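You operate a simulated robot arm through the tools that you are given. There is no shell and no other tool. Be economical: measure what you need, move in short steps, check, and stop when the job is done.

You are at the controls of a simulated robot arm. One attempt, no reset.

Task
Stand the can marked peach wash beside the post with blue cap. It goes on the side that lies toward x +0.0, y +1.0 (a direction in the base frame), with about 3 cm between them.

It is judged by the outcome, as a careful person would: the job done as asked, and still so three seconds after it is handed in. It fails if anything else is knocked over, pushed out of place, dropped, spilled or broken. A push-on lid holds only when it is set on centred and level and pressed home; a screw cap is set on level and turned clockwise until tight.

Robot
A 7-joint arm with a two-finger parallel gripper on a trunk, on a base that drives. Base frame: it is fixed to the floor where the robot stands at the start and does not move with it; the origin is under the middle of the robot, x ahead of it, y to its left, z up. Readings come in m, degrees, newtons and seconds.
With the tool pointing down near the work surface it reaches from about 0.34 to 0.76 m from the robot's upright axis, wherever it stands. Its first joint turns from -115.0 to 115.0 degrees. Payload 3.91 kg.
The TCP is the grasp point between the finger pads, 0.03 m short of the fingertips. In the tool frame z runs along the fingers and y along their closing line. Largest opening 0.11 m; finger width 0.02, thickness 0.01; the body of the gripper, 0.048 by 0.112 m, starts 0.055 m behind the TCP.
Orientation is told as [roll, pitch, yaw] about the base's x, y, z axes, in that order, counted from this pose: with the fingers straight down and closing along the base's y, the tool's x points along the base's -x, its y along +y and its z along -z.

Tools
- The arm moves only by the tool move_arm. Its argument "deltas" is one flat list of numbers, 7 for each row, row after row: the shift along the tool's x, y, z in m, then the turn, a rotation vector about the tool's x, y, z in degrees, then the finger opening in m, from 0 to 0.11. In form: [x, y, z, ax, ay, az, grip, x, y, z, ax, ay, az, grip, ...]. A call has 1 to 12 rows; each row shifts and turns the commanded pose from where the row before left it, along the tool's axes as they then stand. A row lasts 0.2 s, in which the tool goes at most 0.05 m and 8.6 degrees; a call with a longer step from one row to the next is refused whole, and so is a gripper value outside its range. Where a pose cannot be reached the arm comes as near as it can. A force on the tool above 40 N (or 10 N above the force at the start of the call, whichever is more), or a blocked arm, ends the call early, and 0.2 s more pass. The fingers move at their own pace (about 0.108 m/s each) and stop on an object; they squeeze with about 25 N. The grip force told is the motor's: it shows also when the fingers shut on nothing. Time passes only in rows, and 0.2 s behind the last, so rows that do not move let the fingers close. The reply holds the time, the measured pose of the TCP, the force on the tool along the base axes, the opening and the grip force, in the units named above and with some noise, with the torque about the TCP (base axes, N m) and any sound that the robot's microphone picked up.
- Cameras (640 x 400 px; columns grow to the right, rows downward): "scene" is now at [0.0119, 0.1451, 1.5266]; the picture's right is [-0.10, -1.00, 0.00], its down [-0.80, 0.08, -0.59] and it looks along [0.59, -0.06, -0.80] (base axes); focal length 256 px, centre (320, 200). "wrist" rides on the gripper at [0.073, 0.017, -0.103] in the tool frame; the picture's right is [-0.23, 0.97, 0.00], its down [-0.76, -0.18, -0.62] and it looks along [-0.61, -0.14, 0.78] (tool axes); focal length 222 px, centre (320, 200). There is no depth. A picture from a camera that has moved, and an enlarged one, comes with that camera's place and axes in the base frame and with its lens.
- get_image(camera): a new picture of that camera. It takes no simulated time.
- raise_lower(by): slides the trunk up (or, below 0, down) by that many m; the arm and the scene camera ride with it, the base frame stays. It gives what a move gives, with no picture.
- drive_base(legs): drives the robot by 1 to 6 legs, each [ahead, turn to the left] in m and degrees, along the robot's own axes; the way and the turn of a leg run together, so that a leg with both is an arc; at most 1.5 m and 180 degrees a leg. The arm and the cameras ride along, it lands a little off, and it stops where it bumps. It gives what a move gives.
- aim_head(pan, tilt): turns the head with the scene camera to pan (to the left, within 155 degrees either way) and tilt (down, from -29 to 69), counted from straight ahead of the robot. It gives what a move gives.
- inspect(camera, box): a new picture of the part [left, top, right, bottom] of that camera's present view, enlarged. It takes no simulated time.
- hand_in(): hands the job in; it is judged then, once.

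Go step by step. Nothing tells you exact positions but the pictures and the camera data: compare them with the known pose of the tool, close in by small moves and look again before you grip or let go. The budget is 120 turns and 82 pictures, counting those below and the enlarged ones. Unless the task says otherwise, let go and move clear before handing in, and close with one line.

The tools are called after "Call:" by a JSON object that holds its "name" and its "arguments". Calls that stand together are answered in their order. move_arm: Moves the arm, as the interface text tells. Its arguments: {"type":"object","properties":{"deltas":{"type":"array"}},"required":["deltas"]} The other tools are called the same way: raise_lower (by) slides the trunk up or down; drive_base (legs) drives the base; aim_head (pan, tilt) turns the head that bears the scene camera; get_image (camera) takes a picture; inspect (camera, box) takes an enlarged picture of a part of a camera's view; hand_in () hands the job in.

At the start:

```text
time_s: 0.0
position: [0.3987, 0.2874, 1.1197]
orientation: [0.0, -0.1, -0.4]
contact_force: [-0.7, 0.3, 0.5]
moment: [-0.02, -0.02, -0.01]
gripper_width: 0.11
grip_force: 0.0
trunk travel left (down, up): [-0.65, 0.34]
robot x, y, heading: [-0.0008, -0.0003, 0.3]
head pan, tilt: [-5.5, 53.5]
```

scene: 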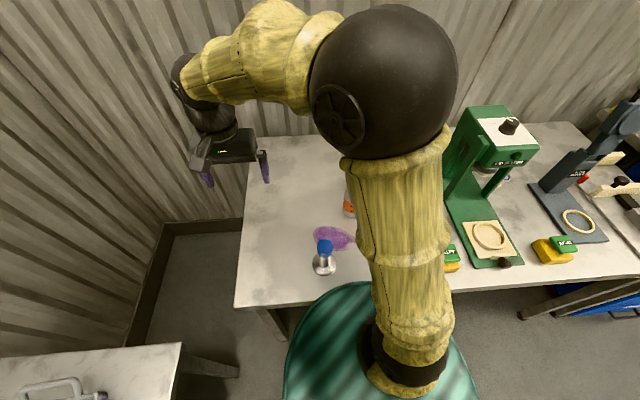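
wrist: 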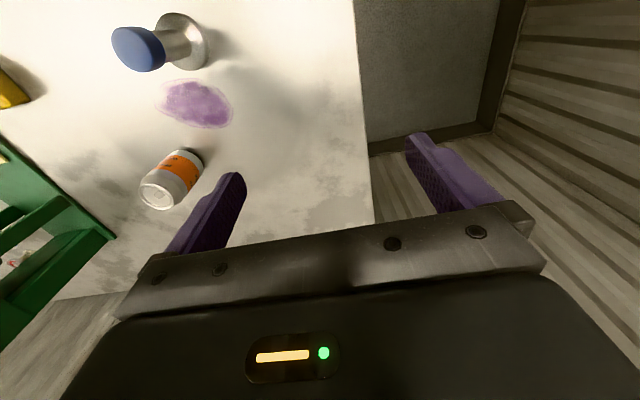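

The post with the blue cap seems to be near (0.30, 0.10), and an orange-banded can near (0.47, 0.01), on a table at z≈0.83. I'll look closer at both.

Call:
{"name": "inspect", "arguments": {"camera": "wrist", "box": [80, 0, 280, 230]}}

Call:
{"name": "inspect", "arguments": {"camera": "scene", "box": [280, 160, 520, 310]}}

```text
1.74 times, centred on (180, 115) of wrist
camera zoom: at [0.326, 0.3037, 1.2227], right [0.23, 0.97, 0.0], down [0.76, -0.18, 0.62], along [0.61, -0.15, -0.78], focal length 386 px, centre (564, 348)
```

zoom: 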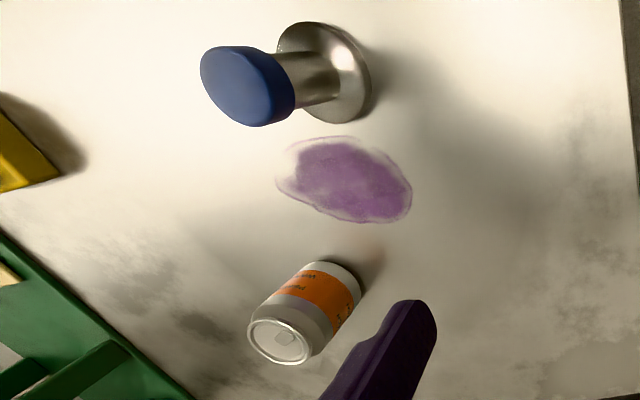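

```text
2.67 times, centred on (400, 235) of scene
camera zoom: at [0.0119, 0.1451, 1.5266], right [-0.1, -1.0, 0.0], down [-0.8, 0.08, -0.59], along [0.59, -0.06, -0.8], focal length 682 px, centre (107, 107)
```

zoom: 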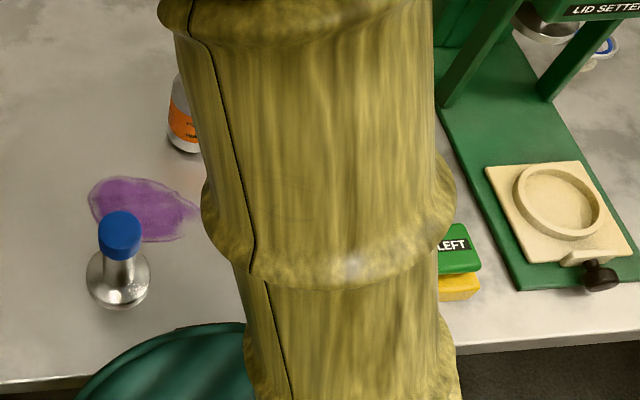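

The can's label is not legible yet. I'll back up slightly, so that the target spot isn't at the arm's inner limit, and look again.

Call:
{"name": "drive_base", "arguments": {"legs": [[-0.13, 0]]}}

Call:
{"name": "get_image", "arguments": {"camera": "wrist"}}

Call:
{"name": "get_image", "arguments": {"camera": "scene"}}

```text
time_s: 1.3
position: [0.2642, 0.2881, 1.1199]
orientation: [0.0, -0.1, -0.3]
contact_force: [-0.2, 0.0, 1.0]
moment: [0.02, 0.0, -0.03]
gripper_width: 0.1101
grip_force: 0.1
trunk travel left (down, up): [-0.65, 0.34]
robot x, y, heading: [-0.1303, -0.0014, -0.0]
head pan, tilt: [-5.5, 53.5]
```

```text
77 pictures are left
camera wrist: at [0.1925, 0.3038, 1.2232], right [0.23, 0.97, 0.0], down [0.76, -0.18, 0.62], along [0.61, -0.14, -0.78], focal length 222 px, centre (320, 200)
```

wrist: 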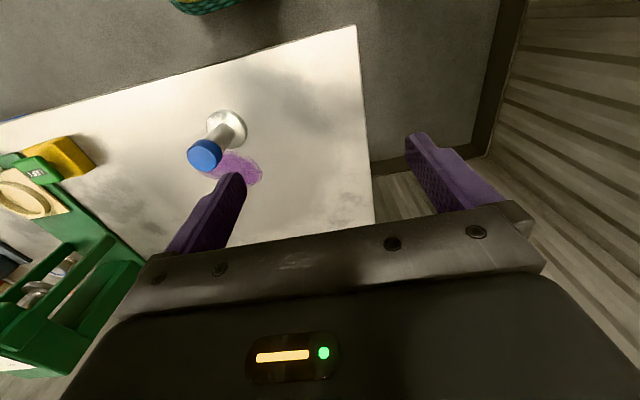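

```text
76 pictures are left
camera scene: at [-0.1218, 0.145, 1.5266], right [-0.1, -1.0, 0.0], down [-0.8, 0.08, -0.6], along [0.59, -0.06, -0.8], focal length 256 px, centre (320, 200)
```

scene: 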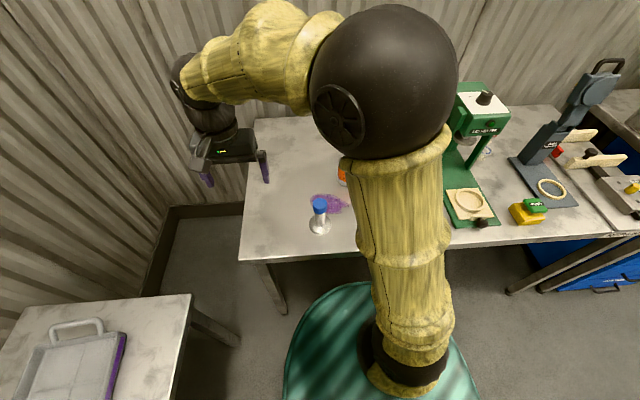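

The can is at about (0.48, 0.00), roughly 0.105 m tall, and the post is at (0.302, 0.107). I'll move above and short of the can and turn the wrist so that the fingers close along x.

Call:
{"name": "move_arm", "arguments": {"deltas": [-0.036, -0.03, 0, 0, 0, 0, 0.11, -0.036, -0.03, 0, 0, 0, 0, 0.11, -0.036, -0.03, 0, 0, 0, 0, 0.11, -0.036, -0.03, 0, 0, 0, 0, 0.11, -0.036, -0.03, 0, 0, 0, 0, 0.11, -0.036, -0.03, 0, 0, 0, 0, 0.11]}}

Call:
{"name": "move_arm", "arguments": {"deltas": [0, 0, 0, 0, 0, 8.2, 0.11, 0, 0, 0, 0, 0, 8.2, 0.11, 0, 0, 0, 0, 0, 8.2, 0.11, 0, 0, 0, 0, 0, 8.2, 0.11, 0, 0, 0, 0, 0, 8.2, 0.11, 0, 0, 0, 0, 0, 8.2, 0.11, 0, 0, 0, 0, 0, 8.2, 0.11, 0, 0, 0, 0, 0, 8.2, 0.11, 0, 0, 0, 0, 0, 8.2, 0.11, 0, 0, 0, 0, 0, 8.2, 0.11, 0, 0, 0, 0, 0, 8, 0.11]}}

Call:
{"name": "get_image", "arguments": {"camera": "wrist"}}

Call:
{"name": "get_image", "arguments": {"camera": "scene"}}

```text
time_s: 2.7
position: [0.4808, 0.1036, 1.1211]
orientation: [-0.1, 0.1, -0.3]
contact_force: [0.3, 0.4, -0.3]
moment: [0.03, -0.03, -0.01]
gripper_width: 0.11
grip_force: 0.0
trunk travel left (down, up): [-0.65, 0.34]
robot x, y, heading: [-0.1321, -0.0022, 0.2]
head pan, tilt: [-5.5, 53.5]
```

```text
time_s: 5.1
position: [0.4804, 0.1076, 1.1204]
orientation: [0.0, 0.0, -90.5]
contact_force: [0.0, -0.4, 0.3]
moment: [0.03, 0.01, -0.02]
gripper_width: 0.1099
grip_force: 0.1
trunk travel left (down, up): [-0.65, 0.34]
robot x, y, heading: [-0.1305, -0.0043, -0.2]
head pan, tilt: [-5.5, 53.5]
```

```text
75 pictures are left
camera wrist: at [0.4989, 0.1782, 1.2232], right [0.97, -0.24, 0.0], down [-0.18, -0.76, 0.62], along [-0.15, -0.61, -0.78], focal length 222 px, centre (320, 200)
```

wrist: 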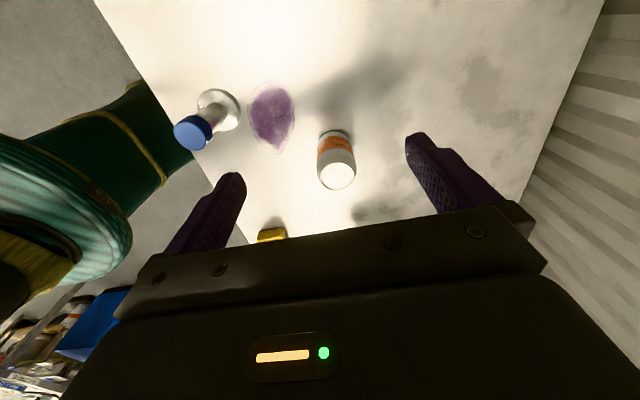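

```text
74 pictures are left
camera scene: at [-0.1201, 0.145, 1.5266], right [-0.1, -1.0, 0.0], down [-0.8, 0.08, -0.59], along [0.59, -0.06, -0.8], focal length 256 px, centre (320, 200)
```

scene: 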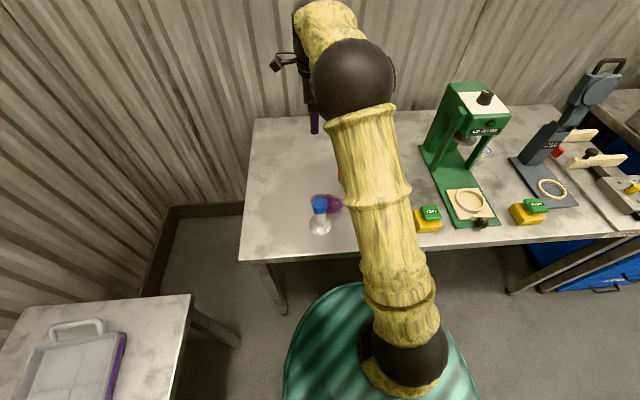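

Call:
{"name": "inspect", "arguments": {"camera": "wrist", "box": [290, 115, 390, 205]}}

Call:
{"name": "inspect", "arguments": {"camera": "wrist", "box": [150, 70, 310, 180]}}

```text
4.44 times, centred on (340, 160) of wrist
camera zoom: at [0.4989, 0.1782, 1.2232], right [0.97, -0.24, 0.0], down [-0.18, -0.76, 0.62], along [-0.15, -0.61, -0.78], focal length 987 px, centre (231, 378)
```

zoom: 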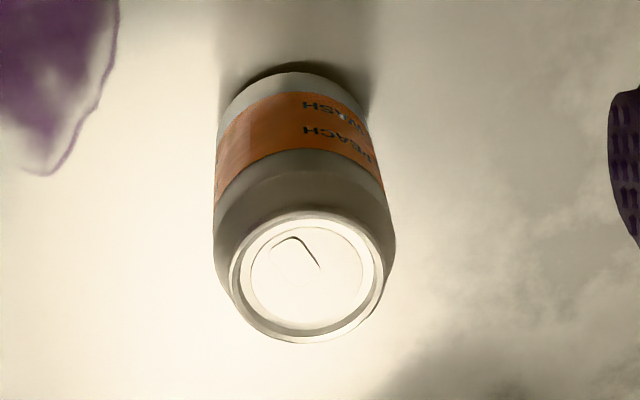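

```text
3.64 times, centred on (230, 125) of wrist
camera zoom: at [0.4989, 0.1782, 1.2232], right [0.97, -0.24, 0.0], down [-0.18, -0.76, 0.62], along [-0.15, -0.61, -0.78], focal length 808 px, centre (647, 473)
```

zoom: 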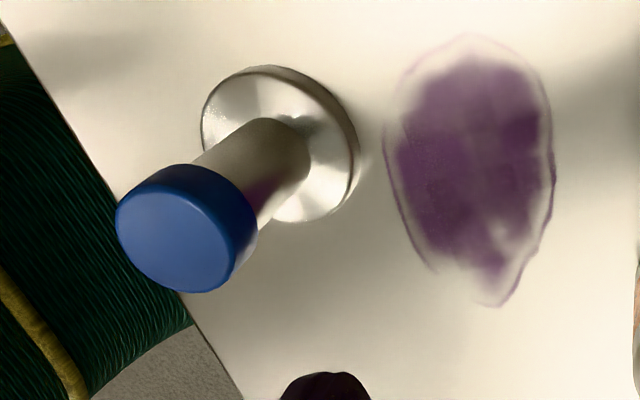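

It reads PEACH WASH, so this is the right can, at about (0.481, -0.004) with its top at z≈0.94. I'll move above it, with the fingertips still over its top, and check.

Call:
{"name": "move_arm", "arguments": {"deltas": [-0.037, 0, 0, 0, 0, 0.5, 0.11, -0.037, 0, 0, 0, 0, 0, 0.11, -0.037, 0.001, 0, 0, 0, 0, 0.11, 0, 0, 0.04, 0, 0, 0, 0.11, 0, 0, 0.04, 0, 0, 0, 0.11, 0, 0, 0.03, 0, 0, 0, 0.11]}}

Call:
{"name": "get_image", "arguments": {"camera": "wrist"}}

Call:
{"name": "get_image", "arguments": {"camera": "scene"}}

```text
time_s: 6.5
position: [0.4792, -0.0045, 1.0094]
orientation: [0.0, 0.0, -90.8]
contact_force: [-0.5, 0.1, 0.1]
moment: [0.0, 0.01, 0.02]
gripper_width: 0.1099
grip_force: 0.1
trunk travel left (down, up): [-0.65, 0.34]
robot x, y, heading: [-0.132, 0.0018, -0.2]
head pan, tilt: [-5.5, 53.5]
```

```text
71 pictures are left
camera wrist: at [0.4992, 0.0669, 1.113], right [0.97, -0.24, 0.0], down [-0.19, -0.76, 0.62], along [-0.15, -0.6, -0.78], focal length 222 px, centre (320, 200)
```

wrist: 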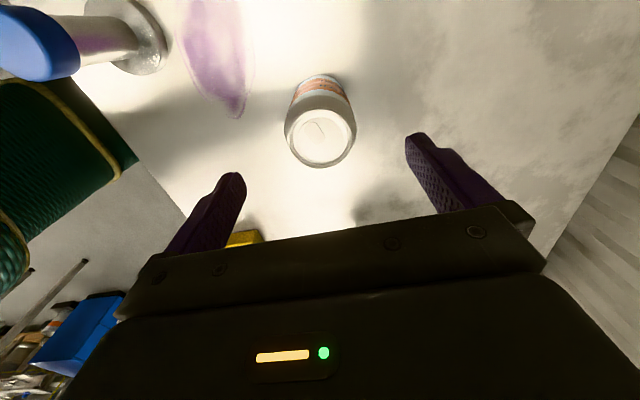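

```text
70 pictures are left
camera scene: at [-0.1199, 0.1448, 1.5266], right [-0.1, -1.0, 0.0], down [-0.8, 0.08, -0.59], along [0.59, -0.06, -0.8], focal length 256 px, centre (320, 200)
```

scene: 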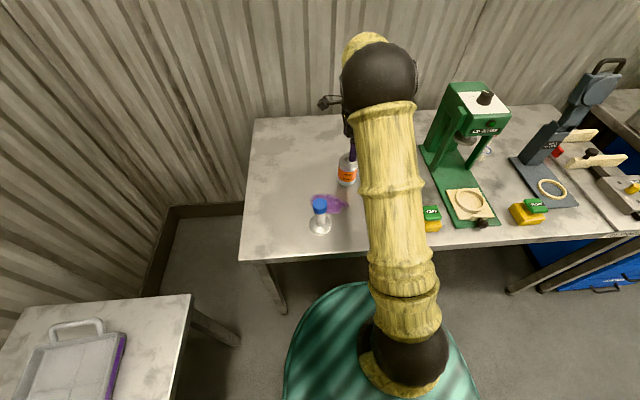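

The can is centred between the fingers. I'll descend to z≈0.91 and check before gripping.

Call:
{"name": "move_arm", "arguments": {"deltas": [0.001, 0.003, 0.02, 0, 0, 0.6, 0.11, 0, 0, 0.025, 0, 0, 0, 0.11, 0, 0, 0.025, 0, 0, 0, 0.11, 0, 0, 0.027, 0, 0, 0, 0.11]}}

Call:
{"name": "get_image", "arguments": {"camera": "wrist"}}

Call:
{"name": "inspect", "arguments": {"camera": "scene", "box": [290, 100, 420, 250]}}

```text
time_s: 7.5
position: [0.4825, -0.0024, 0.9145]
orientation: [0.0, 0.1, -91.3]
contact_force: [-0.3, 0.3, 0.0]
moment: [-0.02, 0.03, 0.0]
gripper_width: 0.11
grip_force: 0.0
trunk travel left (down, up): [-0.65, 0.34]
robot x, y, heading: [-0.1322, -0.0012, -0.0]
head pan, tilt: [-5.5, 53.5]
```

```text
69 pictures are left
camera wrist: at [0.5021, 0.0684, 1.0165], right [0.97, -0.25, 0.0], down [-0.2, -0.76, 0.62], along [-0.16, -0.6, -0.78], focal length 222 px, centre (320, 200)
```

wrist: 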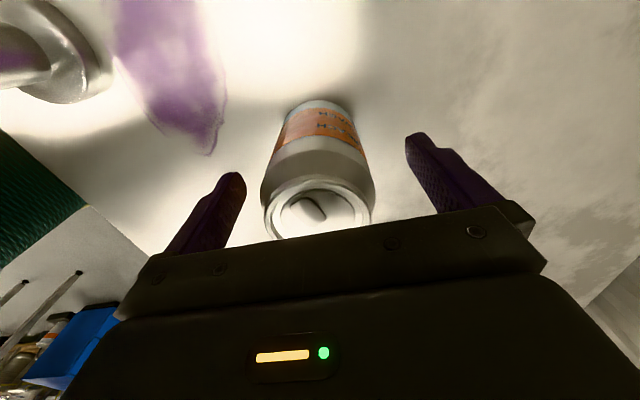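

```text
2.67 times, centred on (355, 175) of scene
camera zoom: at [-0.1197, 0.145, 1.5266], right [-0.1, -1.0, 0.0], down [-0.8, 0.08, -0.59], along [0.59, -0.06, -0.8], focal length 682 px, centre (227, 267)
```

zoom: 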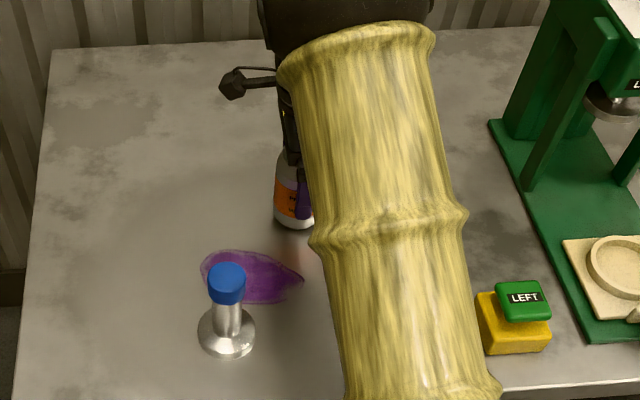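

The can sits between the fingers and overlaps them by about 5 cm. Now I'll grip it.

Call:
{"name": "move_arm", "arguments": {"deltas": [0, 0, 0, 0, 0, 0, 0.08, 0, 0, 0, 0, 0, 0, 0.05, 0, 0, 0, 0, 0, 0, 0.04, 0, 0, 0, 0, 0, 0, 0.04]}}

Call:
{"name": "get_image", "arguments": {"camera": "wrist"}}

```text
time_s: 8.5
position: [0.4826, -0.0012, 0.9137]
orientation: [0.0, 0.0, -91.4]
contact_force: [-0.1, 0.2, -0.6]
moment: [-0.04, 0.06, -0.03]
gripper_width: 0.0657
grip_force: 24.5
trunk travel left (down, up): [-0.65, 0.34]
robot x, y, heading: [-0.1329, -0.0025, 0.2]
head pan, tilt: [-5.5, 53.5]
```

```text
67 pictures are left
camera wrist: at [0.5019, 0.0684, 1.0169], right [0.97, -0.25, 0.0], down [-0.2, -0.76, 0.62], along [-0.16, -0.6, -0.78], focal length 222 px, centre (320, 200)
```

wrist: 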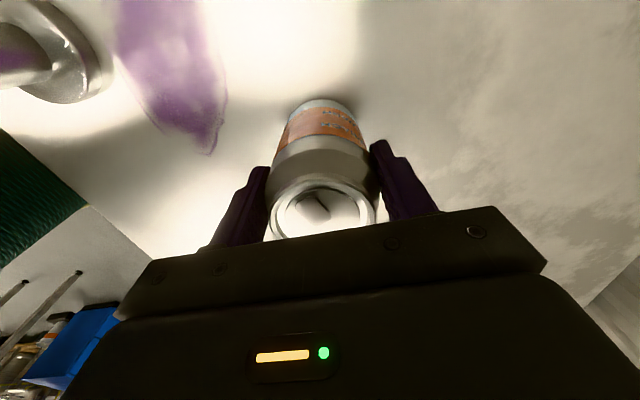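

It is gripped, with a diameter of 0.066 m. I'll lift 0.13 m, well above the post top.

Call:
{"name": "move_arm", "arguments": {"deltas": [0, 0, -0.01, 0, 0, 0, 0.04, 0, 0, -0.03, 0, 0, 0, 0.04, 0, 0, -0.03, 0, 0, 0, 0.04, 0, 0, -0.03, 0, 0, 0, 0.04, 0, 0, -0.03, 0, 0, 0, 0.04]}}

Call:
{"name": "get_image", "arguments": {"camera": "wrist"}}

```text
time_s: 9.7
position: [0.4821, -0.003, 1.0418]
orientation: [-0.1, 0.0, -91.5]
contact_force: [0.1, -0.5, -3.6]
moment: [0.01, -0.01, -0.01]
gripper_width: 0.0654
grip_force: 25.3
trunk travel left (down, up): [-0.65, 0.34]
robot x, y, heading: [-0.1346, -0.0003, -0.1]
head pan, tilt: [-5.5, 53.5]
```

```text
66 pictures are left
camera wrist: at [0.5018, 0.0684, 1.145], right [0.97, -0.25, 0.0], down [-0.2, -0.76, 0.62], along [-0.16, -0.6, -0.78], focal length 222 px, centre (320, 200)
```

wrist: 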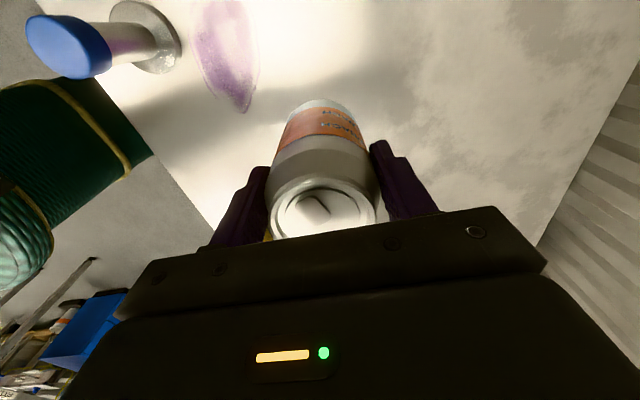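

It lifted cleanly. Now I'll carry it to above the target spot, (0.303, 0.207), moving along y first and then back in x.

Call:
{"name": "move_arm", "arguments": {"deltas": [0.02, 0, -0.01, 0, 0, -1.4, 0.04, 0.04, 0, 0, 0, 0, 0, 0.04, 0.045, 0, 0, 0, 0, 0, 0.04, 0.045, 0, 0, 0, 0, 0, 0.04, 0.04, 0, 0, 0, 0, 0, 0.04, 0.02, -0.02, 0, 0, 0, 0, 0.04, 0, -0.04, 0, 0, 0, 0, 0.04, 0, -0.045, 0, 0, 0, 0, 0.04, 0, -0.045, 0, 0, 0, 0, 0.04, 0, -0.03, 0, 0, 0, 0, 0.04]}}

Call:
{"name": "get_image", "arguments": {"camera": "wrist"}}

Call:
{"name": "get_image", "arguments": {"camera": "scene"}}

```text
time_s: 11.9
position: [0.3017, 0.2075, 1.0524]
orientation: [0.0, 0.0, -90.0]
contact_force: [0.6, -0.1, -2.8]
moment: [0.06, 0.01, 0.0]
gripper_width: 0.0653
grip_force: 25.0
trunk travel left (down, up): [-0.65, 0.34]
robot x, y, heading: [-0.1325, -0.0058, -0.1]
head pan, tilt: [-5.5, 53.5]
```

```text
65 pictures are left
camera wrist: at [0.3201, 0.2785, 1.1564], right [0.97, -0.23, 0.0], down [-0.18, -0.76, 0.62], along [-0.14, -0.61, -0.78], focal length 222 px, centre (320, 200)
```

wrist: 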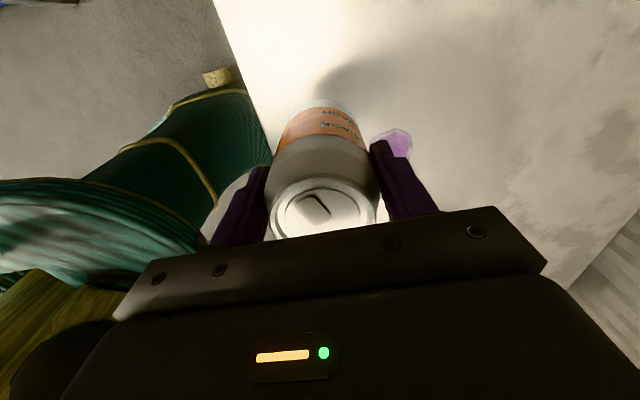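

```text
64 pictures are left
camera scene: at [-0.1205, 0.145, 1.5266], right [-0.1, -1.0, 0.0], down [-0.8, 0.08, -0.59], along [0.59, -0.06, -0.8], focal length 256 px, centre (320, 200)
```

scene: 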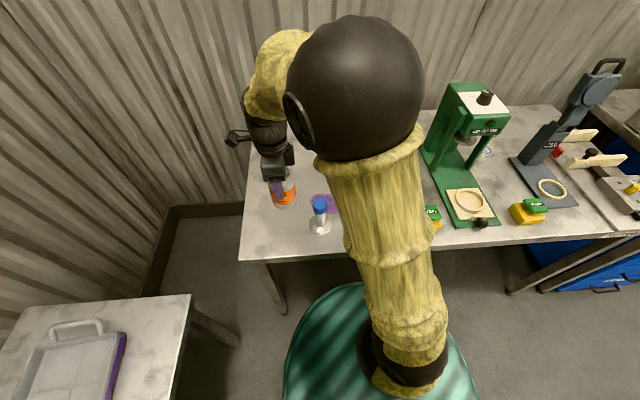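

The can is over the target. I'll descend to about 1.5 cm above the table and check the gap.

Call:
{"name": "move_arm", "arguments": {"deltas": [0, 0.001, 0.03, 0, 0, 0, 0.04, 0, 0, 0.035, 0, 0, 0, 0.04, 0, 0, 0.035, 0, 0, 0, 0.04, 0, 0, 0.025, 0, 0, 0, 0.04]}}

Call:
{"name": "inspect", "arguments": {"camera": "scene", "box": [240, 150, 360, 265]}}

Call:
{"name": "get_image", "arguments": {"camera": "wrist"}}

```text
time_s: 12.9
position: [0.3044, 0.207, 0.9276]
orientation: [0.0, -0.1, -90.1]
contact_force: [0.1, -0.1, -4.1]
moment: [0.02, -0.01, -0.01]
gripper_width: 0.0655
grip_force: 25.0
trunk travel left (down, up): [-0.65, 0.34]
robot x, y, heading: [-0.1339, -0.0026, -0.2]
head pan, tilt: [-5.5, 53.5]
```

```text
3.48 times, centred on (300, 208) of scene
camera zoom: at [-0.1196, 0.1454, 1.5265], right [-0.09, -1.0, 0.0], down [-0.8, 0.08, -0.59], along [0.59, -0.06, -0.8], focal length 890 px, centre (390, 174)
```

zoom: 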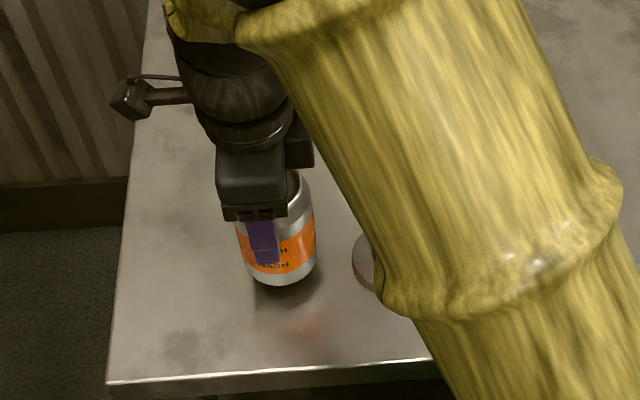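

```text
62 pictures are left
camera wrist: at [0.3226, 0.2789, 1.031], right [0.97, -0.23, 0.0], down [-0.18, -0.76, 0.62], along [-0.14, -0.61, -0.78], focal length 222 px, centre (320, 200)
```

wrist: 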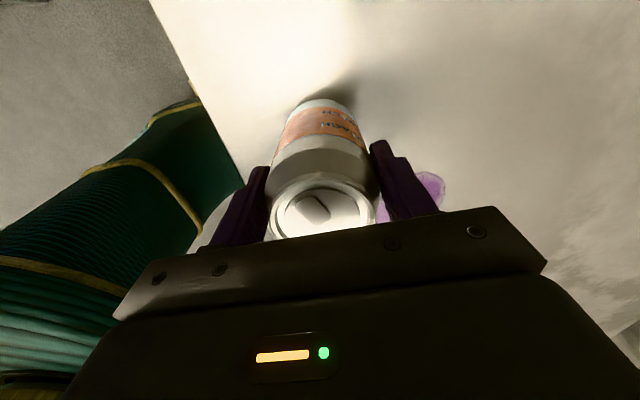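

The image shows a gap of about 3 cm, aligned with the post. Now I'll lower it the last ~1.4 cm gently.

Call:
{"name": "move_arm", "arguments": {"deltas": [0, 0, 0.006, 0, 0, 0, 0.04, 0, 0, 0.004, 0, 0, 0, 0.04, 0, 0, 0.003, 0, 0, 0, 0.04, 0, 0, 0, 0, 0, 0, 0.04]}}

```text
time_s: 13.9
position: [0.3048, 0.2071, 0.915]
orientation: [0.1, 0.0, -90.1]
contact_force: [0.2, 1.3, -3.9]
moment: [0.01, 0.01, -0.01]
gripper_width: 0.0657
grip_force: 25.0
trunk travel left (down, up): [-0.65, 0.34]
robot x, y, heading: [-0.1326, -0.0039, 0.1]
head pan, tilt: [-5.5, 53.5]
```

It is still hanging by its weight (Fz ≈ -3.9 N), so I'll inch down until it makes contact.

Call:
{"name": "move_arm", "arguments": {"deltas": [0, 0, 0.0015, 0, 0, 0, 0.04, 0, 0, 0, 0, 0, 0, 0.04]}}

```text
time_s: 14.5
position: [0.3038, 0.2072, 0.9144]
orientation: [-0.1, 0.0, -90.0]
contact_force: [1.1, -0.3, -0.4]
moment: [0.05, 0.01, 0.05]
gripper_width: 0.0656
grip_force: 24.9
trunk travel left (down, up): [-0.65, 0.34]
robot x, y, heading: [-0.131, -0.0003, 0.2]
head pan, tilt: [-5.5, 53.5]
```

The weight is off, so the can stands on the table. I'll open the fingers, then rise straight up.

Call:
{"name": "move_arm", "arguments": {"deltas": [0, 0, 0, 0, 0, 0, 0.07, 0, 0, 0, 0, 0, 0, 0.085, 0, 0, 0, 0, 0, 0, 0.1, 0, 0, 0, 0, 0, 0, 0.1]}}

Call:
{"name": "get_image", "arguments": {"camera": "wrist"}}

```text
time_s: 15.5
position: [0.3044, 0.205, 0.9136]
orientation: [0.0, 0.0, -90.0]
contact_force: [0.3, -0.5, -0.1]
moment: [0.05, 0.03, -0.03]
gripper_width: 0.1001
grip_force: 0.0
trunk travel left (down, up): [-0.65, 0.34]
robot x, y, heading: [-0.1374, 0.0003, 0.0]
head pan, tilt: [-5.5, 53.5]
```

```text
61 pictures are left
camera wrist: at [0.3219, 0.2774, 1.0168], right [0.97, -0.23, 0.0], down [-0.18, -0.76, 0.62], along [-0.14, -0.61, -0.78], focal length 222 px, centre (320, 200)
```

wrist: 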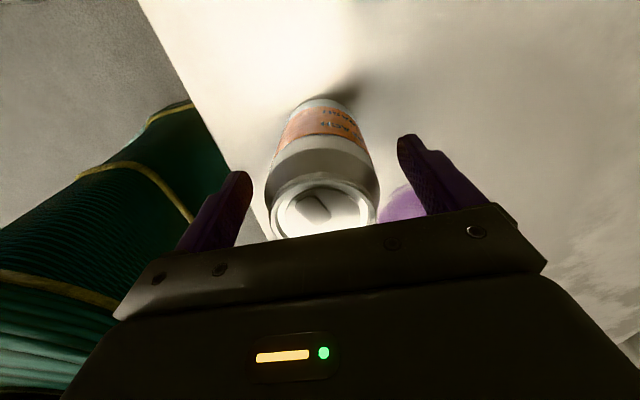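

Call:
{"name": "move_arm", "arguments": {"deltas": [0, 0, -0.02, 0, 0, 0, 0.1, 0, 0, -0.04, 0, 0, 0, 0.1, 0, 0, -0.045, 0, 0, 0, 0.1, 0, 0, -0.045, 0, 0, 0, 0.1, 0.03, 0.03, -0.02, 0, 0, 0, 0.1, 0.03, 0.03, 0, 0, 0, 0, 0.1, 0.03, 0.03, 0, 0, 0, 0, 0.1]}}

Call:
{"name": "get_image", "arguments": {"camera": "wrist"}}

Call:
{"name": "inspect", "arguments": {"camera": "scene", "box": [240, 150, 400, 265]}}

```text
time_s: 17.1
position: [0.3965, 0.2971, 1.0842]
orientation: [0.0, 0.0, -90.0]
contact_force: [0.0, 0.2, 1.1]
moment: [-0.02, 0.02, -0.03]
gripper_width: 0.0998
grip_force: 0.2
trunk travel left (down, up): [-0.65, 0.34]
robot x, y, heading: [-0.1327, 0.0026, 0.0]
head pan, tilt: [-5.5, 53.5]
```

```text
60 pictures are left
camera wrist: at [0.4137, 0.3682, 1.1866], right [0.97, -0.23, 0.0], down [-0.18, -0.76, 0.62], along [-0.14, -0.61, -0.78], focal length 222 px, centre (320, 200)
```

wrist: 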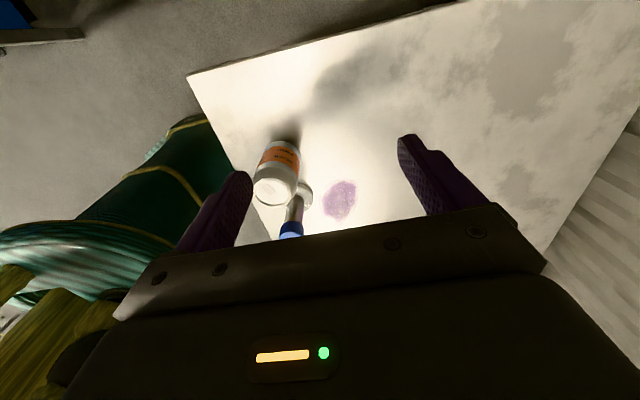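

```text
3.48 times, centred on (320, 208) of scene
camera zoom: at [-0.1194, 0.1457, 1.5265], right [-0.09, -1.0, 0.0], down [-0.8, 0.08, -0.59], along [0.59, -0.06, -0.8], focal length 890 px, centre (320, 174)
```

zoom: 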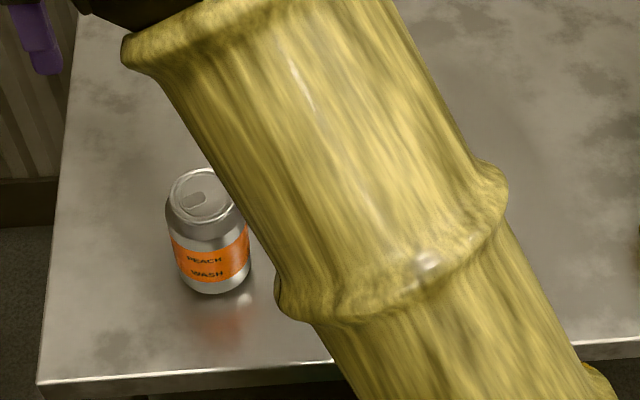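

The can stands upright and on its own, but the arm hides the post. I'll move the arm aside to check the gap.

Call:
{"name": "move_arm", "arguments": {"deltas": [0, 0.04, -0.02, 0, 0, 0, 0.1, -0.03, 0.035, -0.02, 0, 0, 0, 0.1, -0.045, 0, 0, 0, 0, 0, 0.1, -0.045, 0, 0, 0, 0, 0, 0.1, -0.045, 0, 0, 0, 0, 0, 0.1, -0.045, 0, 0, 0, 0, 0, 0.1, -0.045, 0, 0, 0, 0, 0, 0.1, -0.045, 0, 0, 0, 0, 0, 0.1]}}

Call:
{"name": "inspect", "arguments": {"camera": "scene", "box": [250, 170, 370, 265]}}

Call:
{"name": "get_image", "arguments": {"camera": "scene"}}

```text
refused: row 2 steps farther than a row can; nothing moved
```

```text
4.21 times, centred on (310, 218) of scene
camera zoom: at [-0.1194, 0.1457, 1.5265], right [-0.09, -1.0, 0.0], down [-0.8, 0.08, -0.59], along [0.59, -0.06, -0.8], focal length 1078 px, centre (362, 126)
```

zoom: 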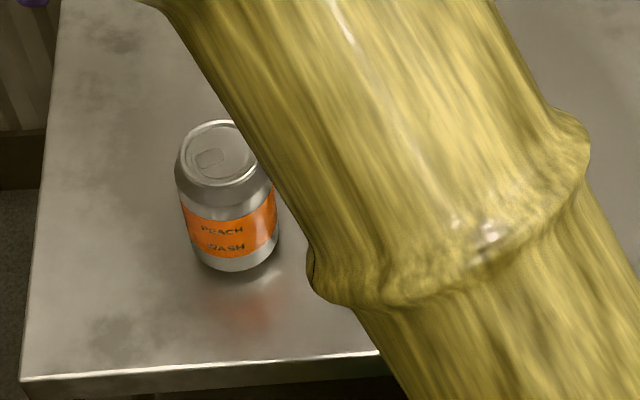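

```text
57 pictures are left
camera scene: at [-0.1194, 0.1457, 1.5265], right [-0.09, -1.0, 0.0], down [-0.8, 0.08, -0.59], along [0.59, -0.06, -0.8], focal length 256 px, centre (320, 200)
```

scene: 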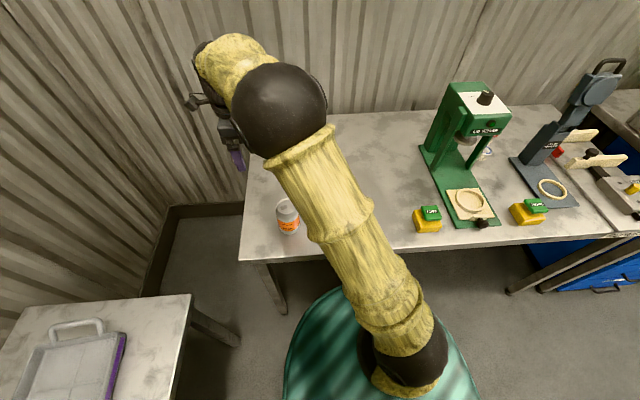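

The move was refused because one row was too long. I'll repeat it with shorter steps.

Call:
{"name": "move_arm", "arguments": {"deltas": [0, 0.04, -0.02, 0, 0, 0, 0.1, -0.02, 0.035, -0.02, 0, 0, 0, 0.1, -0.045, 0, 0, 0, 0, 0, 0.1, -0.045, 0, 0, 0, 0, 0, 0.1, -0.045, 0, 0, 0, 0, 0, 0.1, -0.045, 0, 0, 0, 0, 0, 0.1, -0.045, 0, 0, 0, 0, 0, 0.1, -0.045, 0, 0, 0, 0, 0, 0.1]}}

Call:
{"name": "inspect", "arguments": {"camera": "scene", "box": [250, 170, 370, 265]}}

Call:
{"name": "get_image", "arguments": {"camera": "wrist"}}

```text
time_s: 18.9
position: [0.4689, 0.0064, 1.1212]
orientation: [0.0, 0.0, -90.0]
contact_force: [-0.7, 0.1, 1.1]
moment: [0.01, 0.01, 0.02]
gripper_width: 0.1
grip_force: 0.0
trunk travel left (down, up): [-0.65, 0.34]
robot x, y, heading: [-0.1315, -0.0031, -0.1]
head pan, tilt: [-5.5, 53.5]
```

```text
4.21 times, centred on (310, 218) of scene
camera zoom: at [-0.1201, 0.1441, 1.5267], right [-0.1, -1.0, 0.0], down [-0.8, 0.08, -0.59], along [0.59, -0.06, -0.8], focal length 1078 px, centre (362, 126)
```

zoom: 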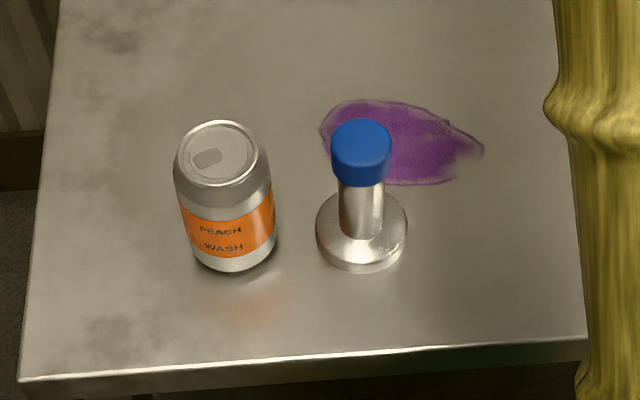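

```text
55 pictures are left
camera wrist: at [0.4868, 0.077, 1.2253], right [0.97, -0.23, 0.0], down [-0.18, -0.76, 0.62], along [-0.14, -0.61, -0.78], focal length 222 px, centre (320, 200)
```

wrist: 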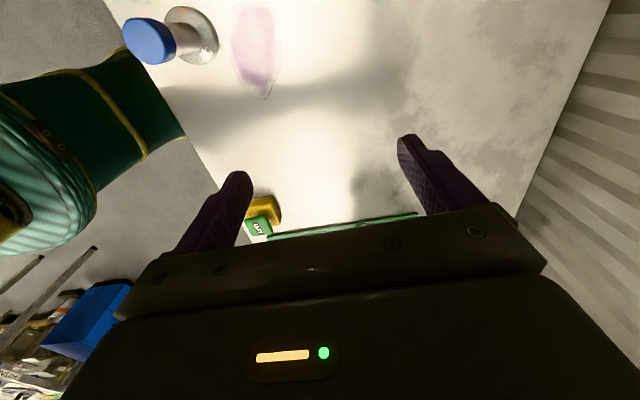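

The can marked peach wash now stands upright on the +y side of the blue-capped post, with a gap of about 3 cm. Nothing else was disturbed and the gripper is clear, so I'm handing in.

Call:
{"name": "hand_in", "arguments": {}}

```text
The job is handed in.
```

The peach wash can stands on the +y side of the post with the blue cap, about 3 cm (2.8 cm by the picture) from its base, and the job is handed in.
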